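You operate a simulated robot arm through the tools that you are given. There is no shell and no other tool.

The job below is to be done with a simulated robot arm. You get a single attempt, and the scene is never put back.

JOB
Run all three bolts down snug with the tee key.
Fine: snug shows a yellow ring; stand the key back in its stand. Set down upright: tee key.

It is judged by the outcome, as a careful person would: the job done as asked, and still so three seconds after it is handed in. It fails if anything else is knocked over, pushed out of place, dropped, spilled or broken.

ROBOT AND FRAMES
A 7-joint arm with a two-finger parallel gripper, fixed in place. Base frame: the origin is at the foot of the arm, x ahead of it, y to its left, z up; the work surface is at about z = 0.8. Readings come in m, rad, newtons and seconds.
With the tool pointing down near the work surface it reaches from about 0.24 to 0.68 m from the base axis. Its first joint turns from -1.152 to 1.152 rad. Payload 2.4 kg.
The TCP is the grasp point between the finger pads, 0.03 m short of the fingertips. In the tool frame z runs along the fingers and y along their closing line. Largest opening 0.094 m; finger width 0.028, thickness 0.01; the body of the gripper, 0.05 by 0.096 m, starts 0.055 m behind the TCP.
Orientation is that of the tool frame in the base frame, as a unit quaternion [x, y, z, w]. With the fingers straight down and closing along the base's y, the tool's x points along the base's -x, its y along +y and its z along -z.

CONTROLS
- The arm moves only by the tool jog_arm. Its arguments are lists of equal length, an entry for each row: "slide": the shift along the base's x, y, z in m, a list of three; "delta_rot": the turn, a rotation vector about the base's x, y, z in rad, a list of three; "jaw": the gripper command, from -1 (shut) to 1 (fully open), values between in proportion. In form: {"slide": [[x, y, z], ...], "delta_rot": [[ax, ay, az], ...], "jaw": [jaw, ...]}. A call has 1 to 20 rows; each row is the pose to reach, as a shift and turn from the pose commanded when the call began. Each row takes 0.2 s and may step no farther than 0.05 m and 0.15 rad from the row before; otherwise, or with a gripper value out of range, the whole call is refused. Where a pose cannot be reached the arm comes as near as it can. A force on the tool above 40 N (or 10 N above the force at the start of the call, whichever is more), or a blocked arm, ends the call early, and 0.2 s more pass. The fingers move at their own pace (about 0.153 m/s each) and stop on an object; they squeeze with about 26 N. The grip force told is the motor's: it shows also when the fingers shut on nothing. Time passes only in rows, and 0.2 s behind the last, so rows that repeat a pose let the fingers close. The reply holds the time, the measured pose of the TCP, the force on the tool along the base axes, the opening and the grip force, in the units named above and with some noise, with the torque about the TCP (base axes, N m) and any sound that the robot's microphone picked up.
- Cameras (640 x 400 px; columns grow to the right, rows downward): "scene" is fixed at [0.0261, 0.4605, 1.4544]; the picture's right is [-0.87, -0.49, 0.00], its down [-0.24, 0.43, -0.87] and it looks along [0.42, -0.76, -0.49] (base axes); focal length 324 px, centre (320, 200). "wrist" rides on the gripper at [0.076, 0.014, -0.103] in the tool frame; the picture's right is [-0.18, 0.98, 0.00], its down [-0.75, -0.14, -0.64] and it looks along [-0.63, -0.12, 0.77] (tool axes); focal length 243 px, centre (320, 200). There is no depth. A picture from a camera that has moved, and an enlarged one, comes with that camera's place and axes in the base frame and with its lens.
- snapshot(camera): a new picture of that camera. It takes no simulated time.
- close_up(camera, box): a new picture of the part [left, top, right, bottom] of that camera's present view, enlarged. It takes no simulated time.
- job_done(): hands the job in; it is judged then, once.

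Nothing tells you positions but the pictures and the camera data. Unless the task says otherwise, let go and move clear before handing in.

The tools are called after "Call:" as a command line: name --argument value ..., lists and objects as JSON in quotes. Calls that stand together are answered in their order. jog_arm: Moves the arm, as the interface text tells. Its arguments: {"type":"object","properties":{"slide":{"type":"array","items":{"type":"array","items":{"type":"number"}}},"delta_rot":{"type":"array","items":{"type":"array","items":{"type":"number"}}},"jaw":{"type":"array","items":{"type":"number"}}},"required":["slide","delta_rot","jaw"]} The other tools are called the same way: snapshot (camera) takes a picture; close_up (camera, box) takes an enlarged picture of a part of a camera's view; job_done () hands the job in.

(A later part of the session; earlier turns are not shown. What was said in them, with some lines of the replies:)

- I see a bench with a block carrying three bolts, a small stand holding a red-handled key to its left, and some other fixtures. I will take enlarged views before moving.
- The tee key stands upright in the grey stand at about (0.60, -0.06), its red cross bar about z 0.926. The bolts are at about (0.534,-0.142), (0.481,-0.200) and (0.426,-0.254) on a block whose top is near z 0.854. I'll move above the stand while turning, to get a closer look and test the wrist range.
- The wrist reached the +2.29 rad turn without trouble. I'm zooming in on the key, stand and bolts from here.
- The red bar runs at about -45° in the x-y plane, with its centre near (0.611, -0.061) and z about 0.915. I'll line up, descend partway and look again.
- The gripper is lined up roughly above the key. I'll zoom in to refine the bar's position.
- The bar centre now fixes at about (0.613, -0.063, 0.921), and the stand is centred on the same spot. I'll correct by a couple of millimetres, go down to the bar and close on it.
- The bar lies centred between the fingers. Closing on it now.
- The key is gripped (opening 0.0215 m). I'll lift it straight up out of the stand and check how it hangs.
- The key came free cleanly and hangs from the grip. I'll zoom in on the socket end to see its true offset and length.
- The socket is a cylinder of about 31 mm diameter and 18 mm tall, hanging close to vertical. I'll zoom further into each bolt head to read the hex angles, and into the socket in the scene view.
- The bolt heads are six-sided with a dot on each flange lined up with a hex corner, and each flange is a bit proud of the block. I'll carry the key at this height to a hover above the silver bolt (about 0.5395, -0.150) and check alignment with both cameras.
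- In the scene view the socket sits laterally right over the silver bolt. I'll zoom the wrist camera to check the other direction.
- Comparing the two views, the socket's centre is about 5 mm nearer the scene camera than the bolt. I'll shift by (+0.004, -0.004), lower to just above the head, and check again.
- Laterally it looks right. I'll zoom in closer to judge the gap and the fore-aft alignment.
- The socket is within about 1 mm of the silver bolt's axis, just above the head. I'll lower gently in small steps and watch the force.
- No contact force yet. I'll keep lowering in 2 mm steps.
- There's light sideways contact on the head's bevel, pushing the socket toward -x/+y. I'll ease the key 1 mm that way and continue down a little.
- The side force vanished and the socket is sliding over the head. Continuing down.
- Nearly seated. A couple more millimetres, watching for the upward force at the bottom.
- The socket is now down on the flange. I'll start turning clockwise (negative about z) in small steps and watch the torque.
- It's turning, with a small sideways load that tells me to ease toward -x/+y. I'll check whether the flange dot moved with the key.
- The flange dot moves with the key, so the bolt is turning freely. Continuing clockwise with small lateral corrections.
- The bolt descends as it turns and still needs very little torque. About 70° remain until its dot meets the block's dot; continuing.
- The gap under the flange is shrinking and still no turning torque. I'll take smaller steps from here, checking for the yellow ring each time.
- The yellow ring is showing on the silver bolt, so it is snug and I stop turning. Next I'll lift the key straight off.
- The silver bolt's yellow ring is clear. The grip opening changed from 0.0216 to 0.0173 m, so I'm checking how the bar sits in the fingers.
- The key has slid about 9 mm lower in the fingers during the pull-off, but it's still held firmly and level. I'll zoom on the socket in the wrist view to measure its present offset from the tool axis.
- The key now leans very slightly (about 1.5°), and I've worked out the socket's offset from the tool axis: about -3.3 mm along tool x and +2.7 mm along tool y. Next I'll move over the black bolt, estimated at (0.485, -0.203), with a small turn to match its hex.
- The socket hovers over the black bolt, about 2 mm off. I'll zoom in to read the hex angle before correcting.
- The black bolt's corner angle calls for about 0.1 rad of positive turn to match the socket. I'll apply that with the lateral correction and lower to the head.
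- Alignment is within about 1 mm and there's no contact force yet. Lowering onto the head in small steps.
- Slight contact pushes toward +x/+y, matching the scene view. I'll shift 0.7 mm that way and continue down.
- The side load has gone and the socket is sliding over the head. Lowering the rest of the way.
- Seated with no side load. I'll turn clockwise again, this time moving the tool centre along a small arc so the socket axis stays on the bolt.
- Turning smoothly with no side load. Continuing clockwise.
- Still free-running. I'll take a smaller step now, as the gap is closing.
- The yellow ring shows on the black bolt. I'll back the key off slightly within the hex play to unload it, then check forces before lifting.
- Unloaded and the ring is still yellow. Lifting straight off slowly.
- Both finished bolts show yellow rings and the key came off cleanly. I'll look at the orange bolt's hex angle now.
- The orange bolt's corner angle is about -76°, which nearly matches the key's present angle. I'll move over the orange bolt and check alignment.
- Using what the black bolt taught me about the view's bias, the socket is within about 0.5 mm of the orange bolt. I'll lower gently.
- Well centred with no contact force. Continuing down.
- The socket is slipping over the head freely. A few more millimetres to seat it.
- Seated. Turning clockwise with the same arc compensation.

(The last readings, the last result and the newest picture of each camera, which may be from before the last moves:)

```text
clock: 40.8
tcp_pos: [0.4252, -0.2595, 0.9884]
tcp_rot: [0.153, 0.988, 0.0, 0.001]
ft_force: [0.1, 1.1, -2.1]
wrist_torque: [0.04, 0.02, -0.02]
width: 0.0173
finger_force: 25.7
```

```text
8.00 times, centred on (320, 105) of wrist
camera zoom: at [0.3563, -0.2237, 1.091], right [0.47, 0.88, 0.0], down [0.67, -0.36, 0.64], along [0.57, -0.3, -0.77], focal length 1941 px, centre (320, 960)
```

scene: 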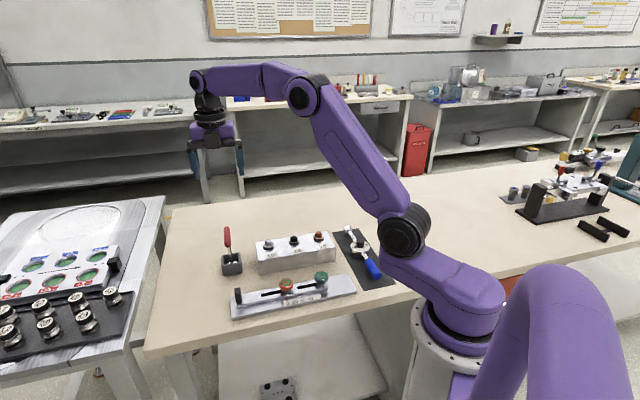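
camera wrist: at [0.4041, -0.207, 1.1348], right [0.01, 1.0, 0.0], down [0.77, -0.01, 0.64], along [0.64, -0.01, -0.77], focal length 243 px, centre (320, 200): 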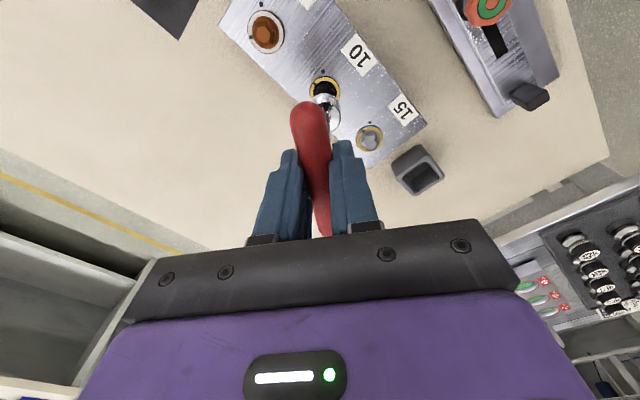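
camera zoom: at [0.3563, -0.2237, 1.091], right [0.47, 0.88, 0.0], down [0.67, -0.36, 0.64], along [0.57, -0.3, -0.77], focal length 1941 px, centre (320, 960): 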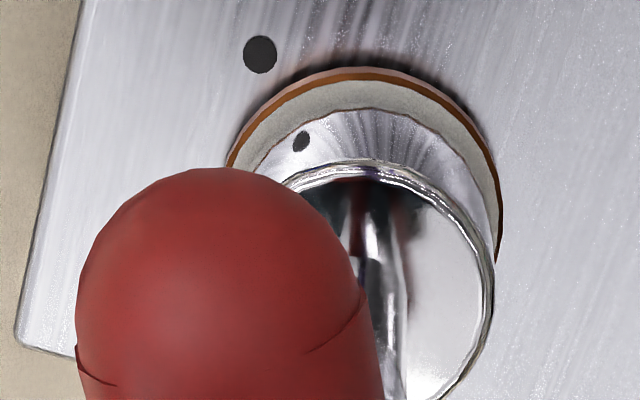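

Turning freely with no side load. Continuing.

Call:
jog_arm --slide '[[-0.0001, 0.0004, -0.0002], [-0.0002, 0.0008, -0.0004], [-0.0003, 0.0012, -0.0006], [-0.0003, 0.0012, -0.0006]]' --delta_rot '[[0, 0, -0.1], [0, 0, -0.2], [0, 0, -0.3], [0, 0, -0.3]]' --jaw '[-1, -1, -1, -1]'

Call:
close_up --camera "scene" --box '[297, 222, 323, 244]'

Call:
close_up --camera "wrist" --box '[295, 80, 345, 130]'

```text
clock: 41.8
tcp_pos: [0.4247, -0.2581, 0.9863]
tcp_rot: [0.298, 0.955, 0.001, 0.0]
ft_force: [-1.2, 0.8, -2.2]
wrist_torque: [0.17, 0.15, 0.0]
width: 0.0173
finger_force: 26.0
```

```text
16.00 times, centred on (310, 233) of scene
camera zoom: at [0.0261, 0.4605, 1.4544], right [-0.87, -0.49, 0.0], down [-0.24, 0.43, -0.87], along [0.42, -0.76, -0.49], focal length 5192 px, centre (480, -328)
```

zoom: 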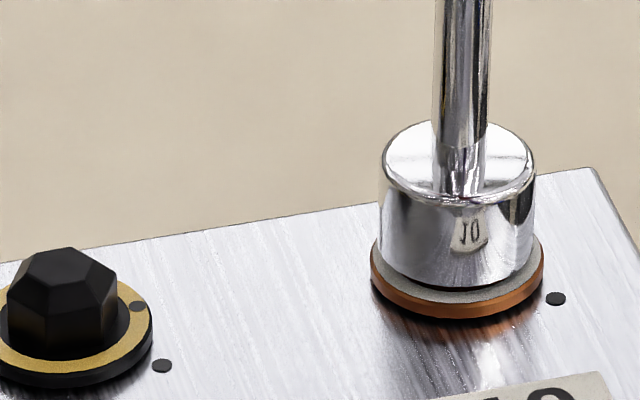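

```text
8.00 times, centred on (320, 105) of wrist
camera zoom: at [0.3697, -0.2039, 1.0898], right [0.71, 0.7, 0.0], down [0.54, -0.55, 0.64], along [0.45, -0.46, -0.77], focal length 1941 px, centre (320, 960)
```

zoom: 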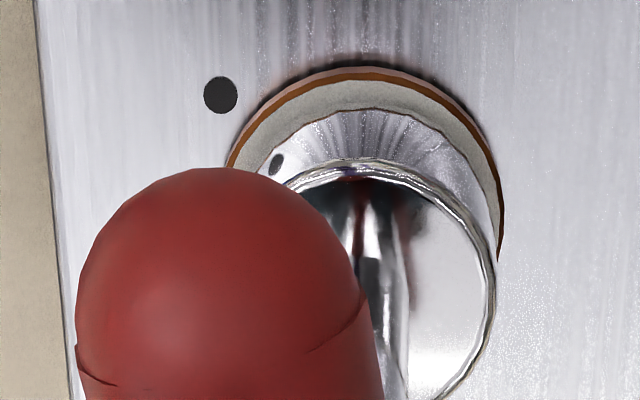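

A small side load has appeared; I'll ease toward -x/+y while continuing with a smaller turn.

Call:
jog_arm --slide '[[-0.0005, 0.0006, 0.0], [-0.0006, 0.001, -0.0002], [-0.0006, 0.0014, -0.0004], [-0.0006, 0.0014, -0.0004]]' --delta_rot '[[0, 0, 0], [0, 0, -0.1], [0, 0, -0.2], [0, 0, -0.2]]' --jaw '[-1, -1, -1, -1]'

Call:
close_up --camera "scene" --box '[297, 222, 323, 244]'

Call:
close_up --camera "wrist" --box '[295, 80, 345, 130]'

```text
clock: 42.8
tcp_pos: [0.4237, -0.2568, 0.9869]
tcp_rot: [0.393, 0.92, -0.001, 0.0]
ft_force: [-2.3, -0.7, 0.0]
wrist_torque: [0.07, 0.07, 0.02]
width: 0.0172
finger_force: 26.1
```

```text
16.00 times, centred on (310, 233) of scene
camera zoom: at [0.0261, 0.4605, 1.4544], right [-0.87, -0.49, 0.0], down [-0.24, 0.43, -0.87], along [0.42, -0.76, -0.49], focal length 5192 px, centre (480, -328)
```

zoom: 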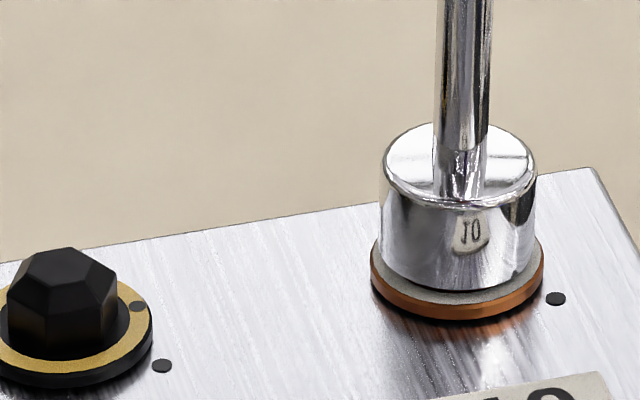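

```text
8.00 times, centred on (320, 105) of wrist
camera zoom: at [0.3816, -0.1927, 1.0892], right [0.84, 0.55, 0.0], down [0.42, -0.64, 0.64], along [0.35, -0.54, -0.77], focal length 1941 px, centre (320, 960)
```

zoom: 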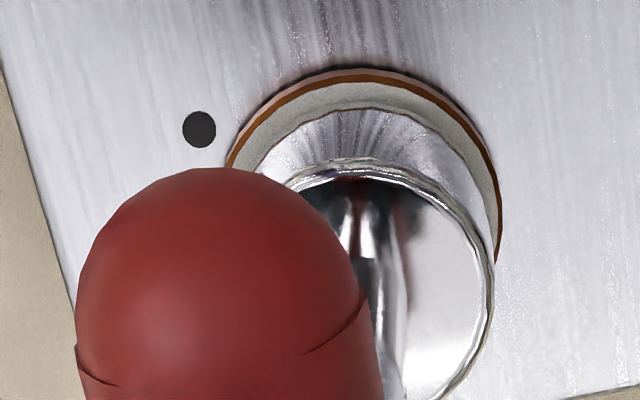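

Not snug yet; the gap is nearly closed. Another small step.

Call:
jog_arm --slide '[[-0.0003, 0.0005, -0.0002], [-0.0003, 0.0009, -0.0003], [-0.0003, 0.0009, -0.0003]]' --delta_rot '[[0, 0, -0.08], [0, 0, -0.16], [0, 0, -0.16]]' --jaw '[-1, -1, -1]'

Call:
close_up --camera "scene" --box '[297, 222, 323, 244]'

Call:
close_up --camera "wrist" --box '[295, 80, 345, 130]'

```text
clock: 43.6
tcp_pos: [0.4248, -0.2552, 0.9872]
tcp_rot: [0.464, 0.886, 0.0, 0.001]
ft_force: [0.5, -0.4, -4.3]
wrist_torque: [-0.08, -0.12, 0.01]
width: 0.0171
finger_force: 25.5
```

```text
16.00 times, centred on (310, 233) of scene
camera zoom: at [0.0262, 0.4604, 1.4544], right [-0.87, -0.49, 0.0], down [-0.24, 0.43, -0.87], along [0.42, -0.76, -0.49], focal length 5192 px, centre (480, -328)
```

zoom: 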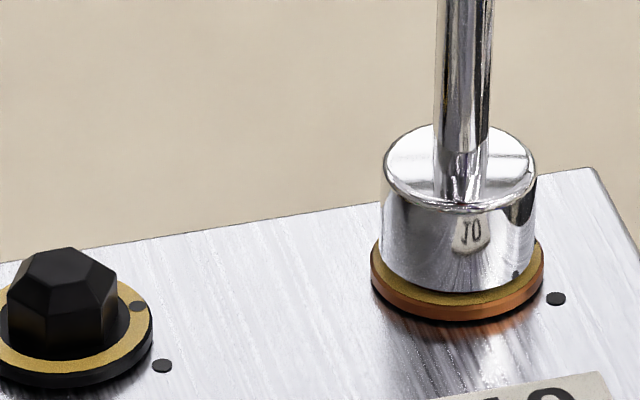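

```text
8.00 times, centred on (320, 105) of wrist
camera zoom: at [0.3924, -0.1856, 1.0889], right [0.91, 0.41, 0.0], down [0.31, -0.7, 0.64], along [0.26, -0.59, -0.77], focal length 1941 px, centre (320, 960)
```

zoom: 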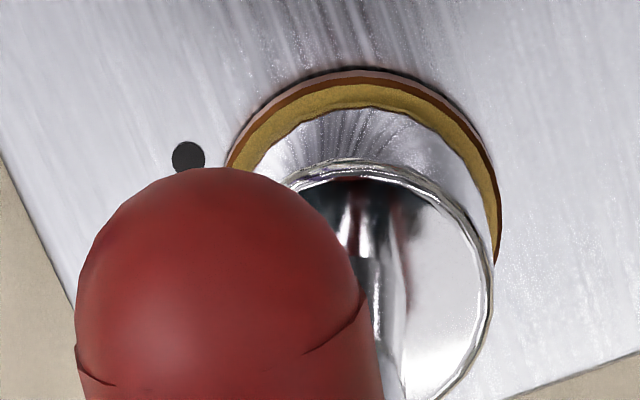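

The yellow ring is on the orange bolt too. I'll unload the key within the hex play and then lift off.

Call:
jog_arm --slide '[[0.0002, -0.0003, 0.0005], [0.0004, -0.0006, 0.001], [0.0004, -0.0006, 0.001]]' --delta_rot '[[0, 0, 0.04], [0, 0, 0.08], [0, 0, 0.08]]' --jaw '[-1, -1, -1]'

Call:
close_up --camera "scene" --box '[297, 222, 323, 244]'

```text
clock: 44.4
tcp_pos: [0.4233, -0.2569, 0.9886]
tcp_rot: [0.428, 0.904, -0.001, 0.0]
ft_force: [-0.2, -0.3, -1.6]
wrist_torque: [-0.01, 0.04, 0.03]
width: 0.0172
finger_force: 26.2
```

```text
16.00 times, centred on (310, 233) of scene
camera zoom: at [0.0261, 0.4605, 1.4544], right [-0.87, -0.49, 0.0], down [-0.24, 0.43, -0.87], along [0.42, -0.76, -0.49], focal length 5192 px, centre (480, -328)
```

zoom: 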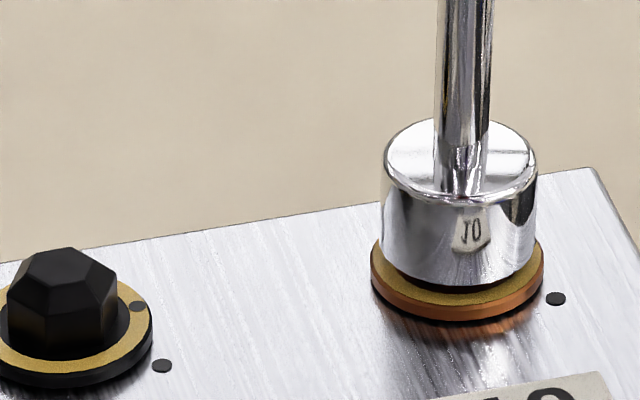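

The key is unloaded and the ring stays yellow. Lifting straight up, clear of everything.

Call:
jog_arm --slide '[[0, 0, 0.003], [0, 0, 0.006], [0, 0, 0.01], [0, 0, 0.015], [0, 0, 0.025], [0, 0, 0.04], [0, 0, 0.055], [0, 0, 0.07], [0, 0, 0.07]]' --delta_rot '[[0, 0, 0], [0, 0, 0], [0, 0, 0], [0, 0, 0], [0, 0, 0], [0, 0, 0], [0, 0, 0], [0, 0, 0], [0, 0, 0]]' --jaw '[-1, -1, -1, -1, -1, -1, -1, -1, -1]'

Call:
close_up --camera "scene" --box '[240, 165, 340, 255]'

Call:
snapshot --camera "wrist"

```text
clock: 46.4
tcp_pos: [0.4242, -0.2571, 1.0574]
tcp_rot: [0.428, 0.904, 0.0, 0.002]
ft_force: [-0.4, 0.2, -2.5]
wrist_torque: [-0.02, 0.0, 0.0]
width: 0.0172
finger_force: 26.0
```

```text
4.44 times, centred on (290, 210) of scene
camera zoom: at [0.0261, 0.4605, 1.4544], right [-0.87, -0.49, 0.0], down [-0.24, 0.43, -0.87], along [0.42, -0.76, -0.49], focal length 1442 px, centre (453, 156)
```

zoom: 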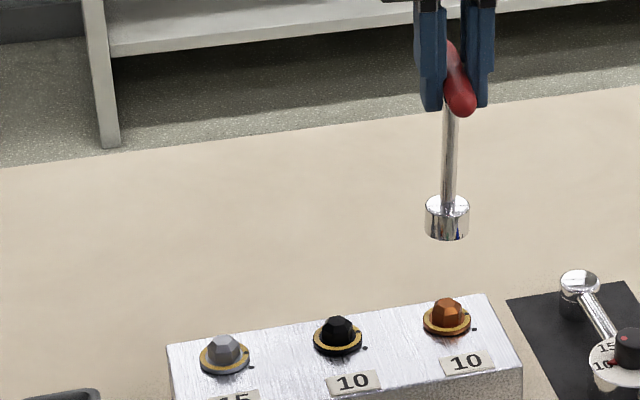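

```text
taken
camera wrist: at [0.3867, -0.1889, 1.1599], right [0.88, 0.48, 0.0], down [0.37, -0.67, 0.64], along [0.31, -0.56, -0.77], focal length 243 px, centre (320, 200)
```

wrist: 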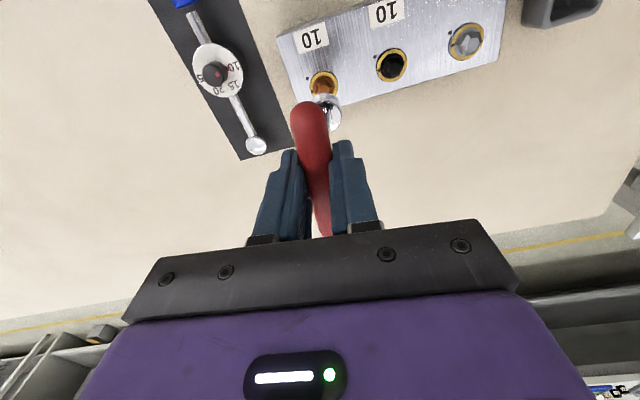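

All three bolts show yellow rings. Now I'll carry the key back over the stand, centred at about (0.612, -0.061), restoring its original bar angle, and check alignment before lowering.

Call:
jog_arm --slide '[[0.02, 0.021, 0.0], [0.05, 0.053, 0.0], [0.083, 0.088, 0.0], [0.116, 0.123, 0.0], [0.148, 0.158, 0.0], [0.172, 0.183, 0.0], [0.1842, 0.1961, 0.0], [0.1842, 0.1961, 0.0], [0.1842, 0.1961, 0.0]]' --delta_rot '[[0, 0, 0.01], [0, 0, 0.03], [0, 0, 0.05], [0, 0, 0.07], [0, 0, 0.09], [0, 0, 0.092], [0, 0, 0.092], [0, 0, 0.092], [0, 0, 0.092]]' --jaw '[-1, -1, -1, -1, -1, -1, -1, -1, -1]'

Call:
close_up --camera "scene" --box '[200, 170, 290, 290]'

Call:
snapshot --camera "wrist"

Call:
close_up --camera "wrist" --box '[270, 50, 370, 150]'

```text
clock: 48.4
tcp_pos: [0.6084, -0.0592, 1.0569]
tcp_rot: [0.387, 0.922, -0.001, 0.001]
ft_force: [0.4, -0.4, -0.7]
wrist_torque: [-0.02, 0.02, -0.03]
width: 0.0172
finger_force: 25.7
```

```text
3.33 times, centred on (245, 230) of scene
camera zoom: at [0.0261, 0.4605, 1.4544], right [-0.87, -0.49, 0.0], down [-0.24, 0.43, -0.87], along [0.42, -0.76, -0.49], focal length 1082 px, centre (570, 100)
```

zoom: 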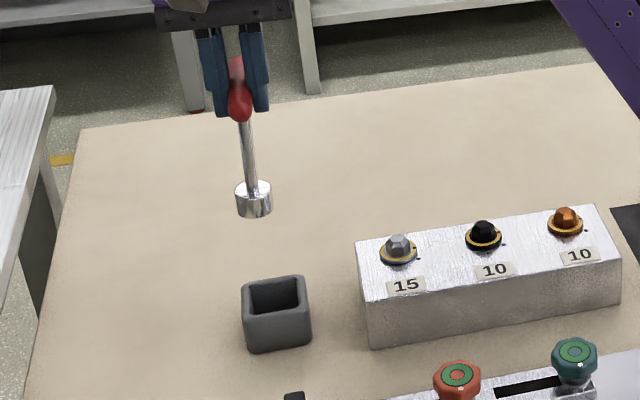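

```text
taken
camera wrist: at [0.5652, 0.0051, 1.1597], right [0.83, 0.56, 0.0], down [0.43, -0.64, 0.64], along [0.36, -0.53, -0.77], focal length 243 px, centre (320, 200)
```

wrist: 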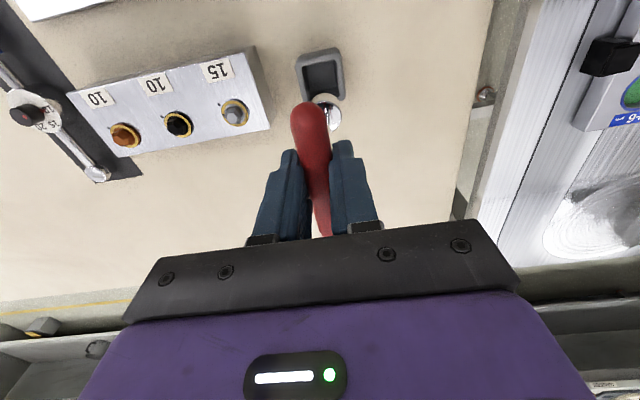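

```text
4.00 times, centred on (320, 100) of wrist
camera zoom: at [0.5652, 0.0051, 1.1597], right [0.83, 0.56, 0.0], down [0.43, -0.64, 0.64], along [0.36, -0.53, -0.77], focal length 970 px, centre (320, 600)
```

zoom: 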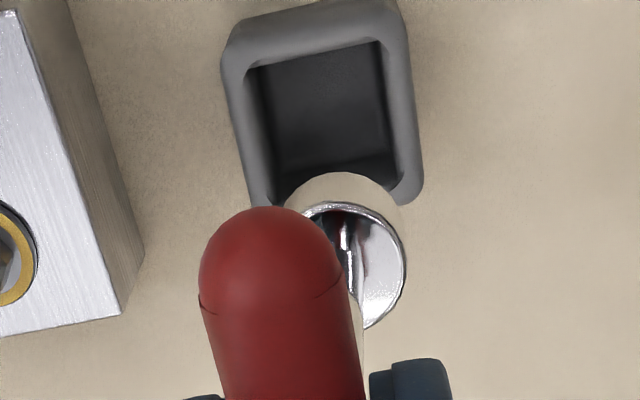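

The key hangs near the stand. I'll zoom in both views to measure the socket-to-pocket offset more precisely before lowering.

Call:
close_up --camera "scene" --box '[225, 210, 275, 280]'

Call:
close_up --camera "wrist" --box '[285, 45, 355, 115]'

```text
5.71 times, centred on (250, 245) of scene
camera zoom: at [0.0261, 0.4605, 1.4544], right [-0.87, -0.49, 0.0], down [-0.24, 0.43, -0.87], along [0.42, -0.76, -0.49], focal length 1854 px, centre (720, -57)
```

zoom: 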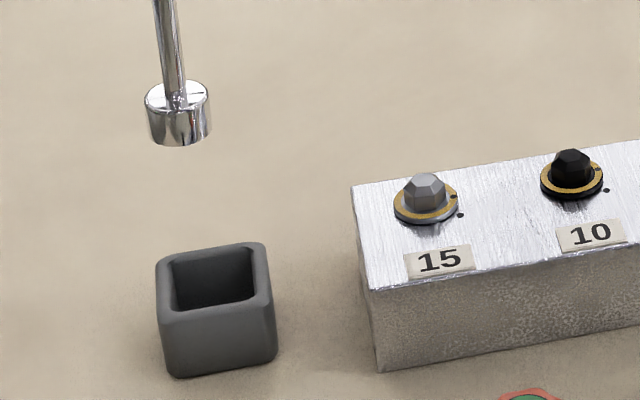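

```text
5.71 times, centred on (320, 80) of wrist
camera zoom: at [0.5652, 0.0051, 1.1597], right [0.83, 0.56, 0.0], down [0.43, -0.64, 0.64], along [0.36, -0.53, -0.77], focal length 1386 px, centre (320, 886)
```

zoom: 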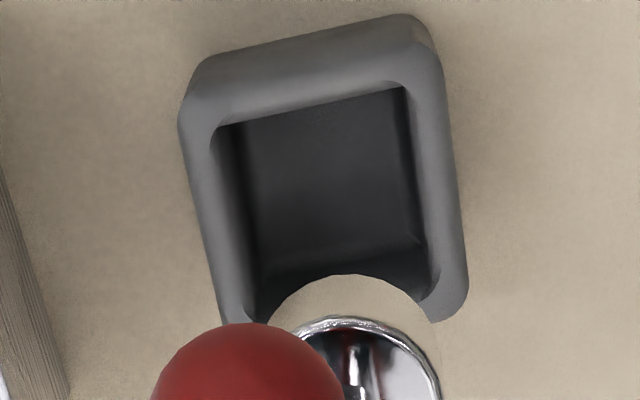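

The socket needs about 3 mm of shift to be over the pocket centre. I'll apply it and lower to just above the rim.

Call:
jog_arm --slide '[[-0.003, -0.0012, 0.0], [-0.003, -0.0012, -0.02], [-0.003, -0.0012, -0.04], [-0.003, -0.0012, -0.06], [-0.003, -0.0012, -0.075], [-0.003, -0.0012, -0.075]]' --delta_rot '[[0, 0, 0], [0, 0, 0], [0, 0, 0], [0, 0, 0], [0, 0, 0], [0, 0, 0]]' --jaw '[-1, -1, -1, -1, -1, -1]'

Call:
close_up --camera "scene" --box '[225, 225, 265, 275]'

Call:
close_up --camera "wrist" --box '[285, 55, 355, 125]'

```text
clock: 49.8
tcp_pos: [0.6046, -0.0618, 0.9833]
tcp_rot: [0.386, 0.922, 0.0, 0.001]
ft_force: [-0.7, 0.1, -1.7]
wrist_torque: [-0.03, -0.01, -0.01]
width: 0.0172
finger_force: 25.8
```

```text
8.00 times, centred on (245, 250) of scene
camera zoom: at [0.0261, 0.4605, 1.4544], right [-0.87, -0.49, 0.0], down [-0.24, 0.43, -0.87], along [0.42, -0.76, -0.49], focal length 2596 px, centre (920, -200)
```

zoom: 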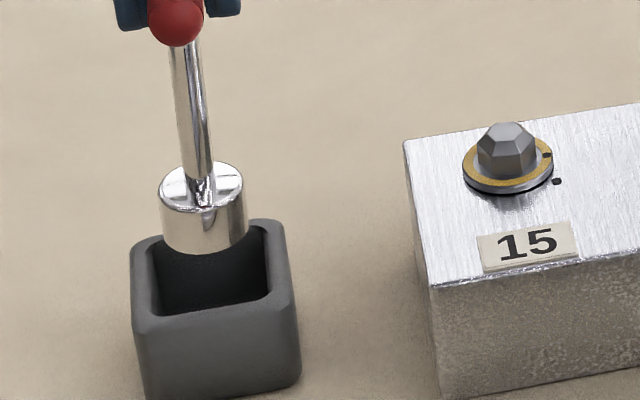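

```text
5.71 times, centred on (320, 90) of wrist
camera zoom: at [0.5619, 0.0023, 1.0857], right [0.83, 0.56, 0.0], down [0.43, -0.64, 0.64], along [0.36, -0.53, -0.77], focal length 1386 px, centre (320, 829)
```

zoom: 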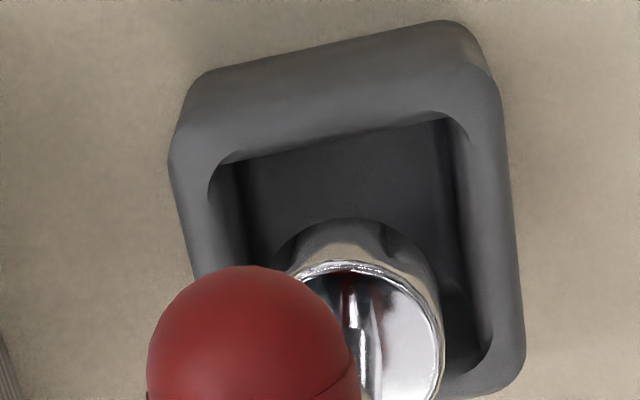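

The socket is centred over the pocket within about 1.5 mm in both views. I'll nudge slightly and lower into the stand, stopping short of the floor.

Call:
jog_arm --slide '[[-0.0005, 0.0007, -0.004], [-0.0005, 0.0007, -0.01], [-0.0005, 0.0007, -0.016], [-0.0005, 0.0007, -0.022], [-0.0005, 0.0007, -0.03], [-0.0005, 0.0007, -0.038], [-0.0005, 0.0007, -0.043], [-0.0005, 0.0007, -0.043]]' --delta_rot '[[0, 0, 0], [0, 0, 0], [0, 0, 0], [0, 0, 0], [0, 0, 0], [0, 0, 0], [0, 0, 0], [0, 0, 0]]' --jaw '[-1, -1, -1, -1, -1, -1, -1, -1]'

Call:
close_up --camera "scene" --box '[225, 225, 265, 275]'

Call:
close_up --camera "wrist" --box '[285, 65, 355, 135]'

```text
clock: 51.6
tcp_pos: [0.6057, -0.0617, 0.9388]
tcp_rot: [0.385, 0.923, -0.001, 0.001]
ft_force: [-0.5, -0.5, -1.2]
wrist_torque: [0.01, 0.0, -0.03]
width: 0.0173
finger_force: 26.4
```

```text
8.00 times, centred on (245, 250) of scene
camera zoom: at [0.0261, 0.4605, 1.4544], right [-0.87, -0.49, 0.0], down [-0.24, 0.43, -0.87], along [0.42, -0.76, -0.49], focal length 2596 px, centre (920, -200)
```

zoom: 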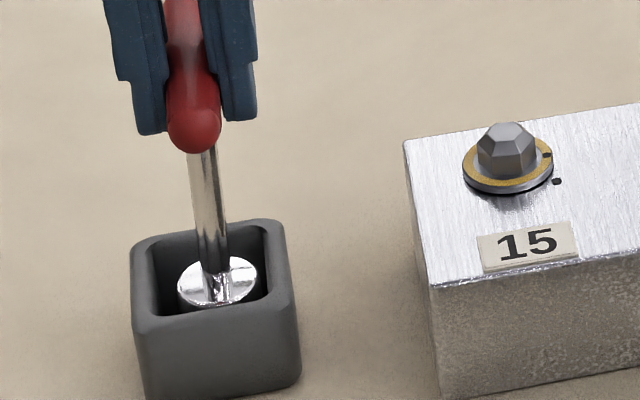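

```text
5.71 times, centred on (320, 100) of wrist
camera zoom: at [0.5617, 0.0023, 1.0422], right [0.83, 0.56, 0.0], down [0.43, -0.64, 0.64], along [0.36, -0.53, -0.77], focal length 1386 px, centre (320, 771)
```

zoom: 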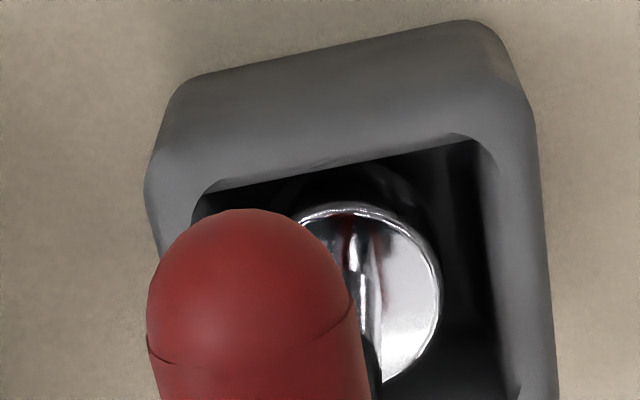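

The key is in the pocket without touching the walls. Lowering the last millimetres to the floor, watching for upward force.

Call:
jog_arm --slide '[[0, 0, -0.002], [0, 0, -0.004], [0, 0, -0.006], [0, 0, -0.006]]' --delta_rot '[[0, 0, 0], [0, 0, 0], [0, 0, 0], [0, 0, 0]]' --jaw '[-1, -1, -1, -1]'

```text
clock: 52.6
tcp_pos: [0.6051, -0.0626, 0.933]
tcp_rot: [0.387, 0.922, 0.0, 0.001]
ft_force: [-0.1, 0.2, -1.6]
wrist_torque: [0.01, 0.01, -0.02]
width: 0.0172
finger_force: 26.0
```

No floor contact yet. Going down in 1 mm steps.

Call:
jog_arm --slide '[[0, 0, -0.001], [0, 0, -0.002], [0, 0, -0.002]]' --delta_rot '[[0, 0, 0], [0, 0, 0], [0, 0, 0]]' --jaw '[-1, -1, -1]'

Call:
close_up --camera "scene" --box '[225, 225, 265, 275]'

```text
clock: 53.4
tcp_pos: [0.6049, -0.0618, 0.9328]
tcp_rot: [0.386, 0.923, 0.0, 0.001]
ft_force: [-0.3, -0.1, -1.7]
wrist_torque: [0.0, 0.01, -0.01]
width: 0.0171
finger_force: 26.1
```

```text
8.00 times, centred on (245, 250) of scene
camera zoom: at [0.0261, 0.4605, 1.4544], right [-0.87, -0.49, 0.0], down [-0.24, 0.43, -0.87], along [0.42, -0.76, -0.49], focal length 2596 px, centre (920, -200)
```

zoom: 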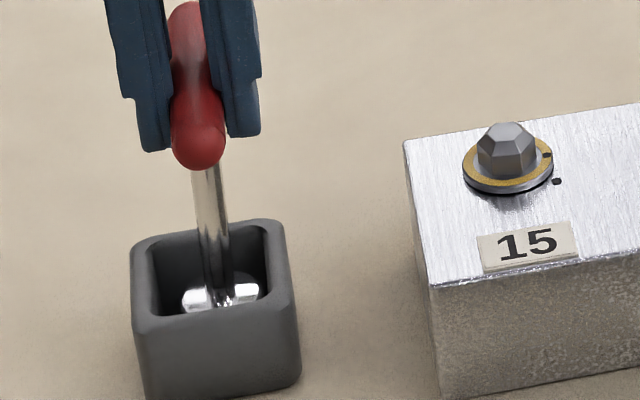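

Comparing with the original view, there are about 3 mm to go. Continuing gently.

Call:
jog_arm --slide '[[0, 0, -0.001], [0, 0, -0.002], [0, 0, -0.002]]' --delta_rot '[[0, 0, 0], [0, 0, 0], [0, 0, 0]]' --jaw '[-1, -1, -1]'

```text
clock: 54.2
tcp_pos: [0.6045, -0.0614, 0.9297]
tcp_rot: [0.386, 0.923, 0.0, 0.001]
ft_force: [-1.0, 0.6, 2.6]
wrist_torque: [-0.02, 0.09, 0.01]
width: 0.0171
finger_force: 26.1
```

The key touches the stand floor with light pressure. I'll open the fingers gradually and watch that it stays upright.

Call:
jog_arm --slide '[[0, 0, 0.0003], [0, 0, 0.0005], [0, 0, 0.0005], [0, 0, 0.0005], [0, 0, 0.0005], [0, 0, 0.0005]]' --delta_rot '[[0, 0, 0], [0, 0, 0], [0, 0, 0], [0, 0, 0], [0, 0, 0], [0, 0, 0]]' --jaw '[-0.6, -0.5, -0.4, -0.2, 0.1, 0.1]'

Call:
close_up --camera "scene" --box '[220, 210, 270, 275]'

Call:
snapshot --camera "wrist"

```text
clock: 55.6
tcp_pos: [0.6048, -0.0616, 0.9291]
tcp_rot: [0.386, 0.922, 0.0, 0.001]
ft_force: [-0.7, 1.1, -0.2]
wrist_torque: [0.02, 0.03, -0.03]
width: 0.0518
finger_force: 0.1
```

```text
6.15 times, centred on (245, 242) of scene
camera zoom: at [0.0261, 0.4605, 1.4544], right [-0.87, -0.49, 0.0], down [-0.24, 0.43, -0.87], along [0.42, -0.76, -0.49], focal length 1997 px, centre (782, -62)
```

zoom: 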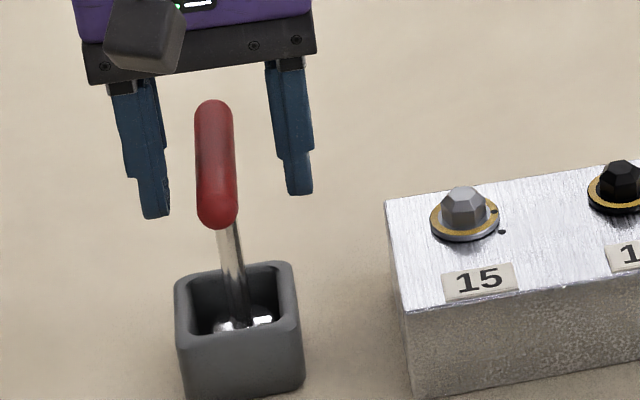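

```text
taken
camera wrist: at [0.5612, 0.0025, 1.0333], right [0.83, 0.56, 0.0], down [0.43, -0.64, 0.64], along [0.36, -0.53, -0.77], focal length 243 px, centre (320, 200)
```

wrist: 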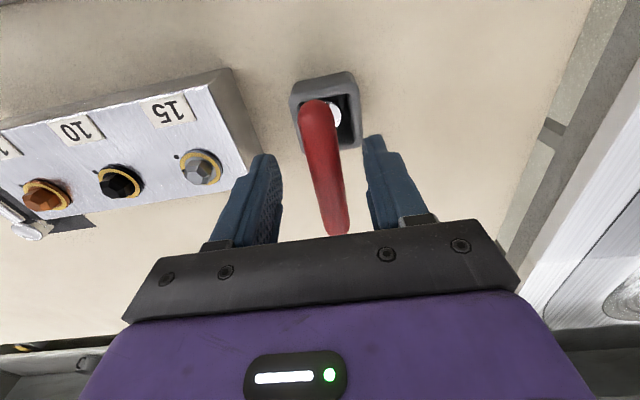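

The key stands upright on its own in the stand. I'll open fully and raise the gripper straight up clear of it.

Call:
jog_arm --slide '[[0, 0, 0], [0, 0, 0], [0, 0, 0.02], [0, 0, 0.05], [0, 0, 0.09], [0, 0, 0.13], [0, 0, 0.17], [0, 0, 0.2], [0, 0, 0.2]]' --delta_rot '[[0, 0, 0], [0, 0, 0], [0, 0, 0], [0, 0, 0], [0, 0, 0], [0, 0, 0], [0, 0, 0], [0, 0, 0], [0, 0, 0]]' --jaw '[0.6, 1, 1, 1, 1, 1, 1, 1, 1]'

Call:
snapshot --camera "scene"

Call:
close_up --camera "scene" --box '[210, 215, 290, 285]'

Call:
close_up --camera "scene" --box '[250, 225, 340, 280]'

```text
clock: 57.6
tcp_pos: [0.6038, -0.0619, 1.1305]
tcp_rot: [0.387, 0.922, 0.0, 0.001]
ft_force: [-0.6, 1.3, -0.4]
wrist_torque: [-0.03, -0.01, 0.0]
width: 0.0938
finger_force: 0.0
```

```text
taken
```

scene: 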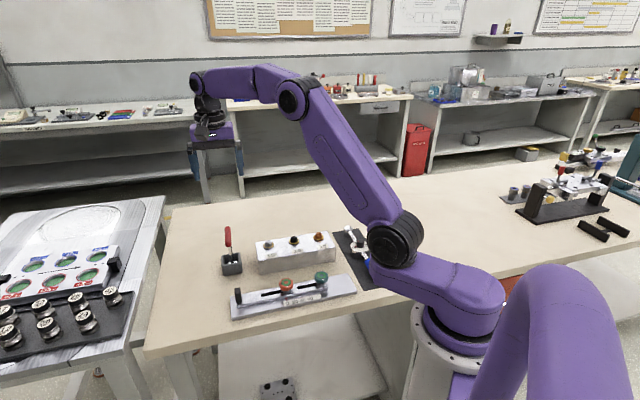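

```text
5.71 times, centred on (250, 250) of scene
camera zoom: at [0.0261, 0.4605, 1.4544], right [-0.87, -0.49, 0.0], down [-0.24, 0.43, -0.87], along [0.42, -0.76, -0.49], focal length 1854 px, centre (720, -86)
```

zoom: 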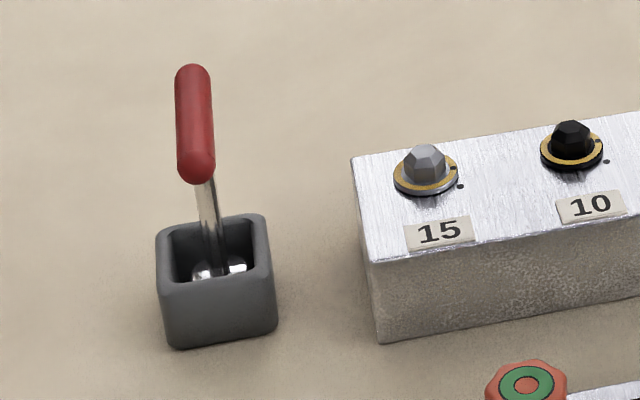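

```text
7.11 times, centred on (295, 252) of scene
camera zoom: at [0.0261, 0.4605, 1.4544], right [-0.87, -0.49, 0.0], down [-0.24, 0.43, -0.87], along [0.42, -0.76, -0.49], focal length 2308 px, centre (498, -173)
```

zoom: 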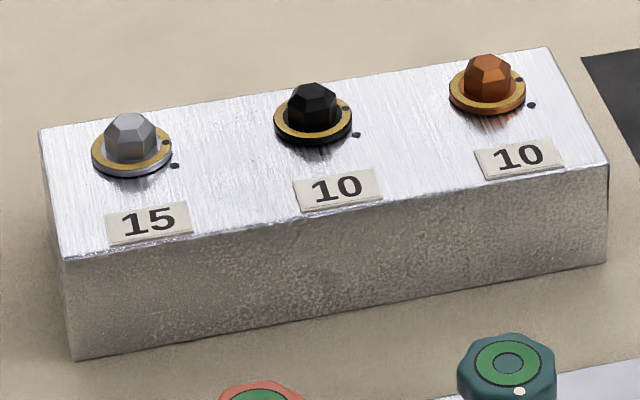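

All three bolts show the yellow snug ring. The tee key stands upright in its stand as it did at the start, the block and stand haven't moved, and the gripper is open and clear. Handing in.

Call:
job_done

```text
The job is handed in.
```

All three bolts are run down snug, each showing its yellow ring. The tee key is back upright in its stand.

- **Bolts:** I stopped turning as each ring turned yellow, and all three rings still showed in the final views.
- **Key:** While I lifted it off the first (silver) bolt, the key slid about 9 mm lower in the grip. It stayed held, and I adjusted for it on the other two bolts.
- **Surroundings:** The bolt block and stand look the same as in the starting views, and I saw nothing else on the bench moved. The gripper was open and well above the key when I handed in.
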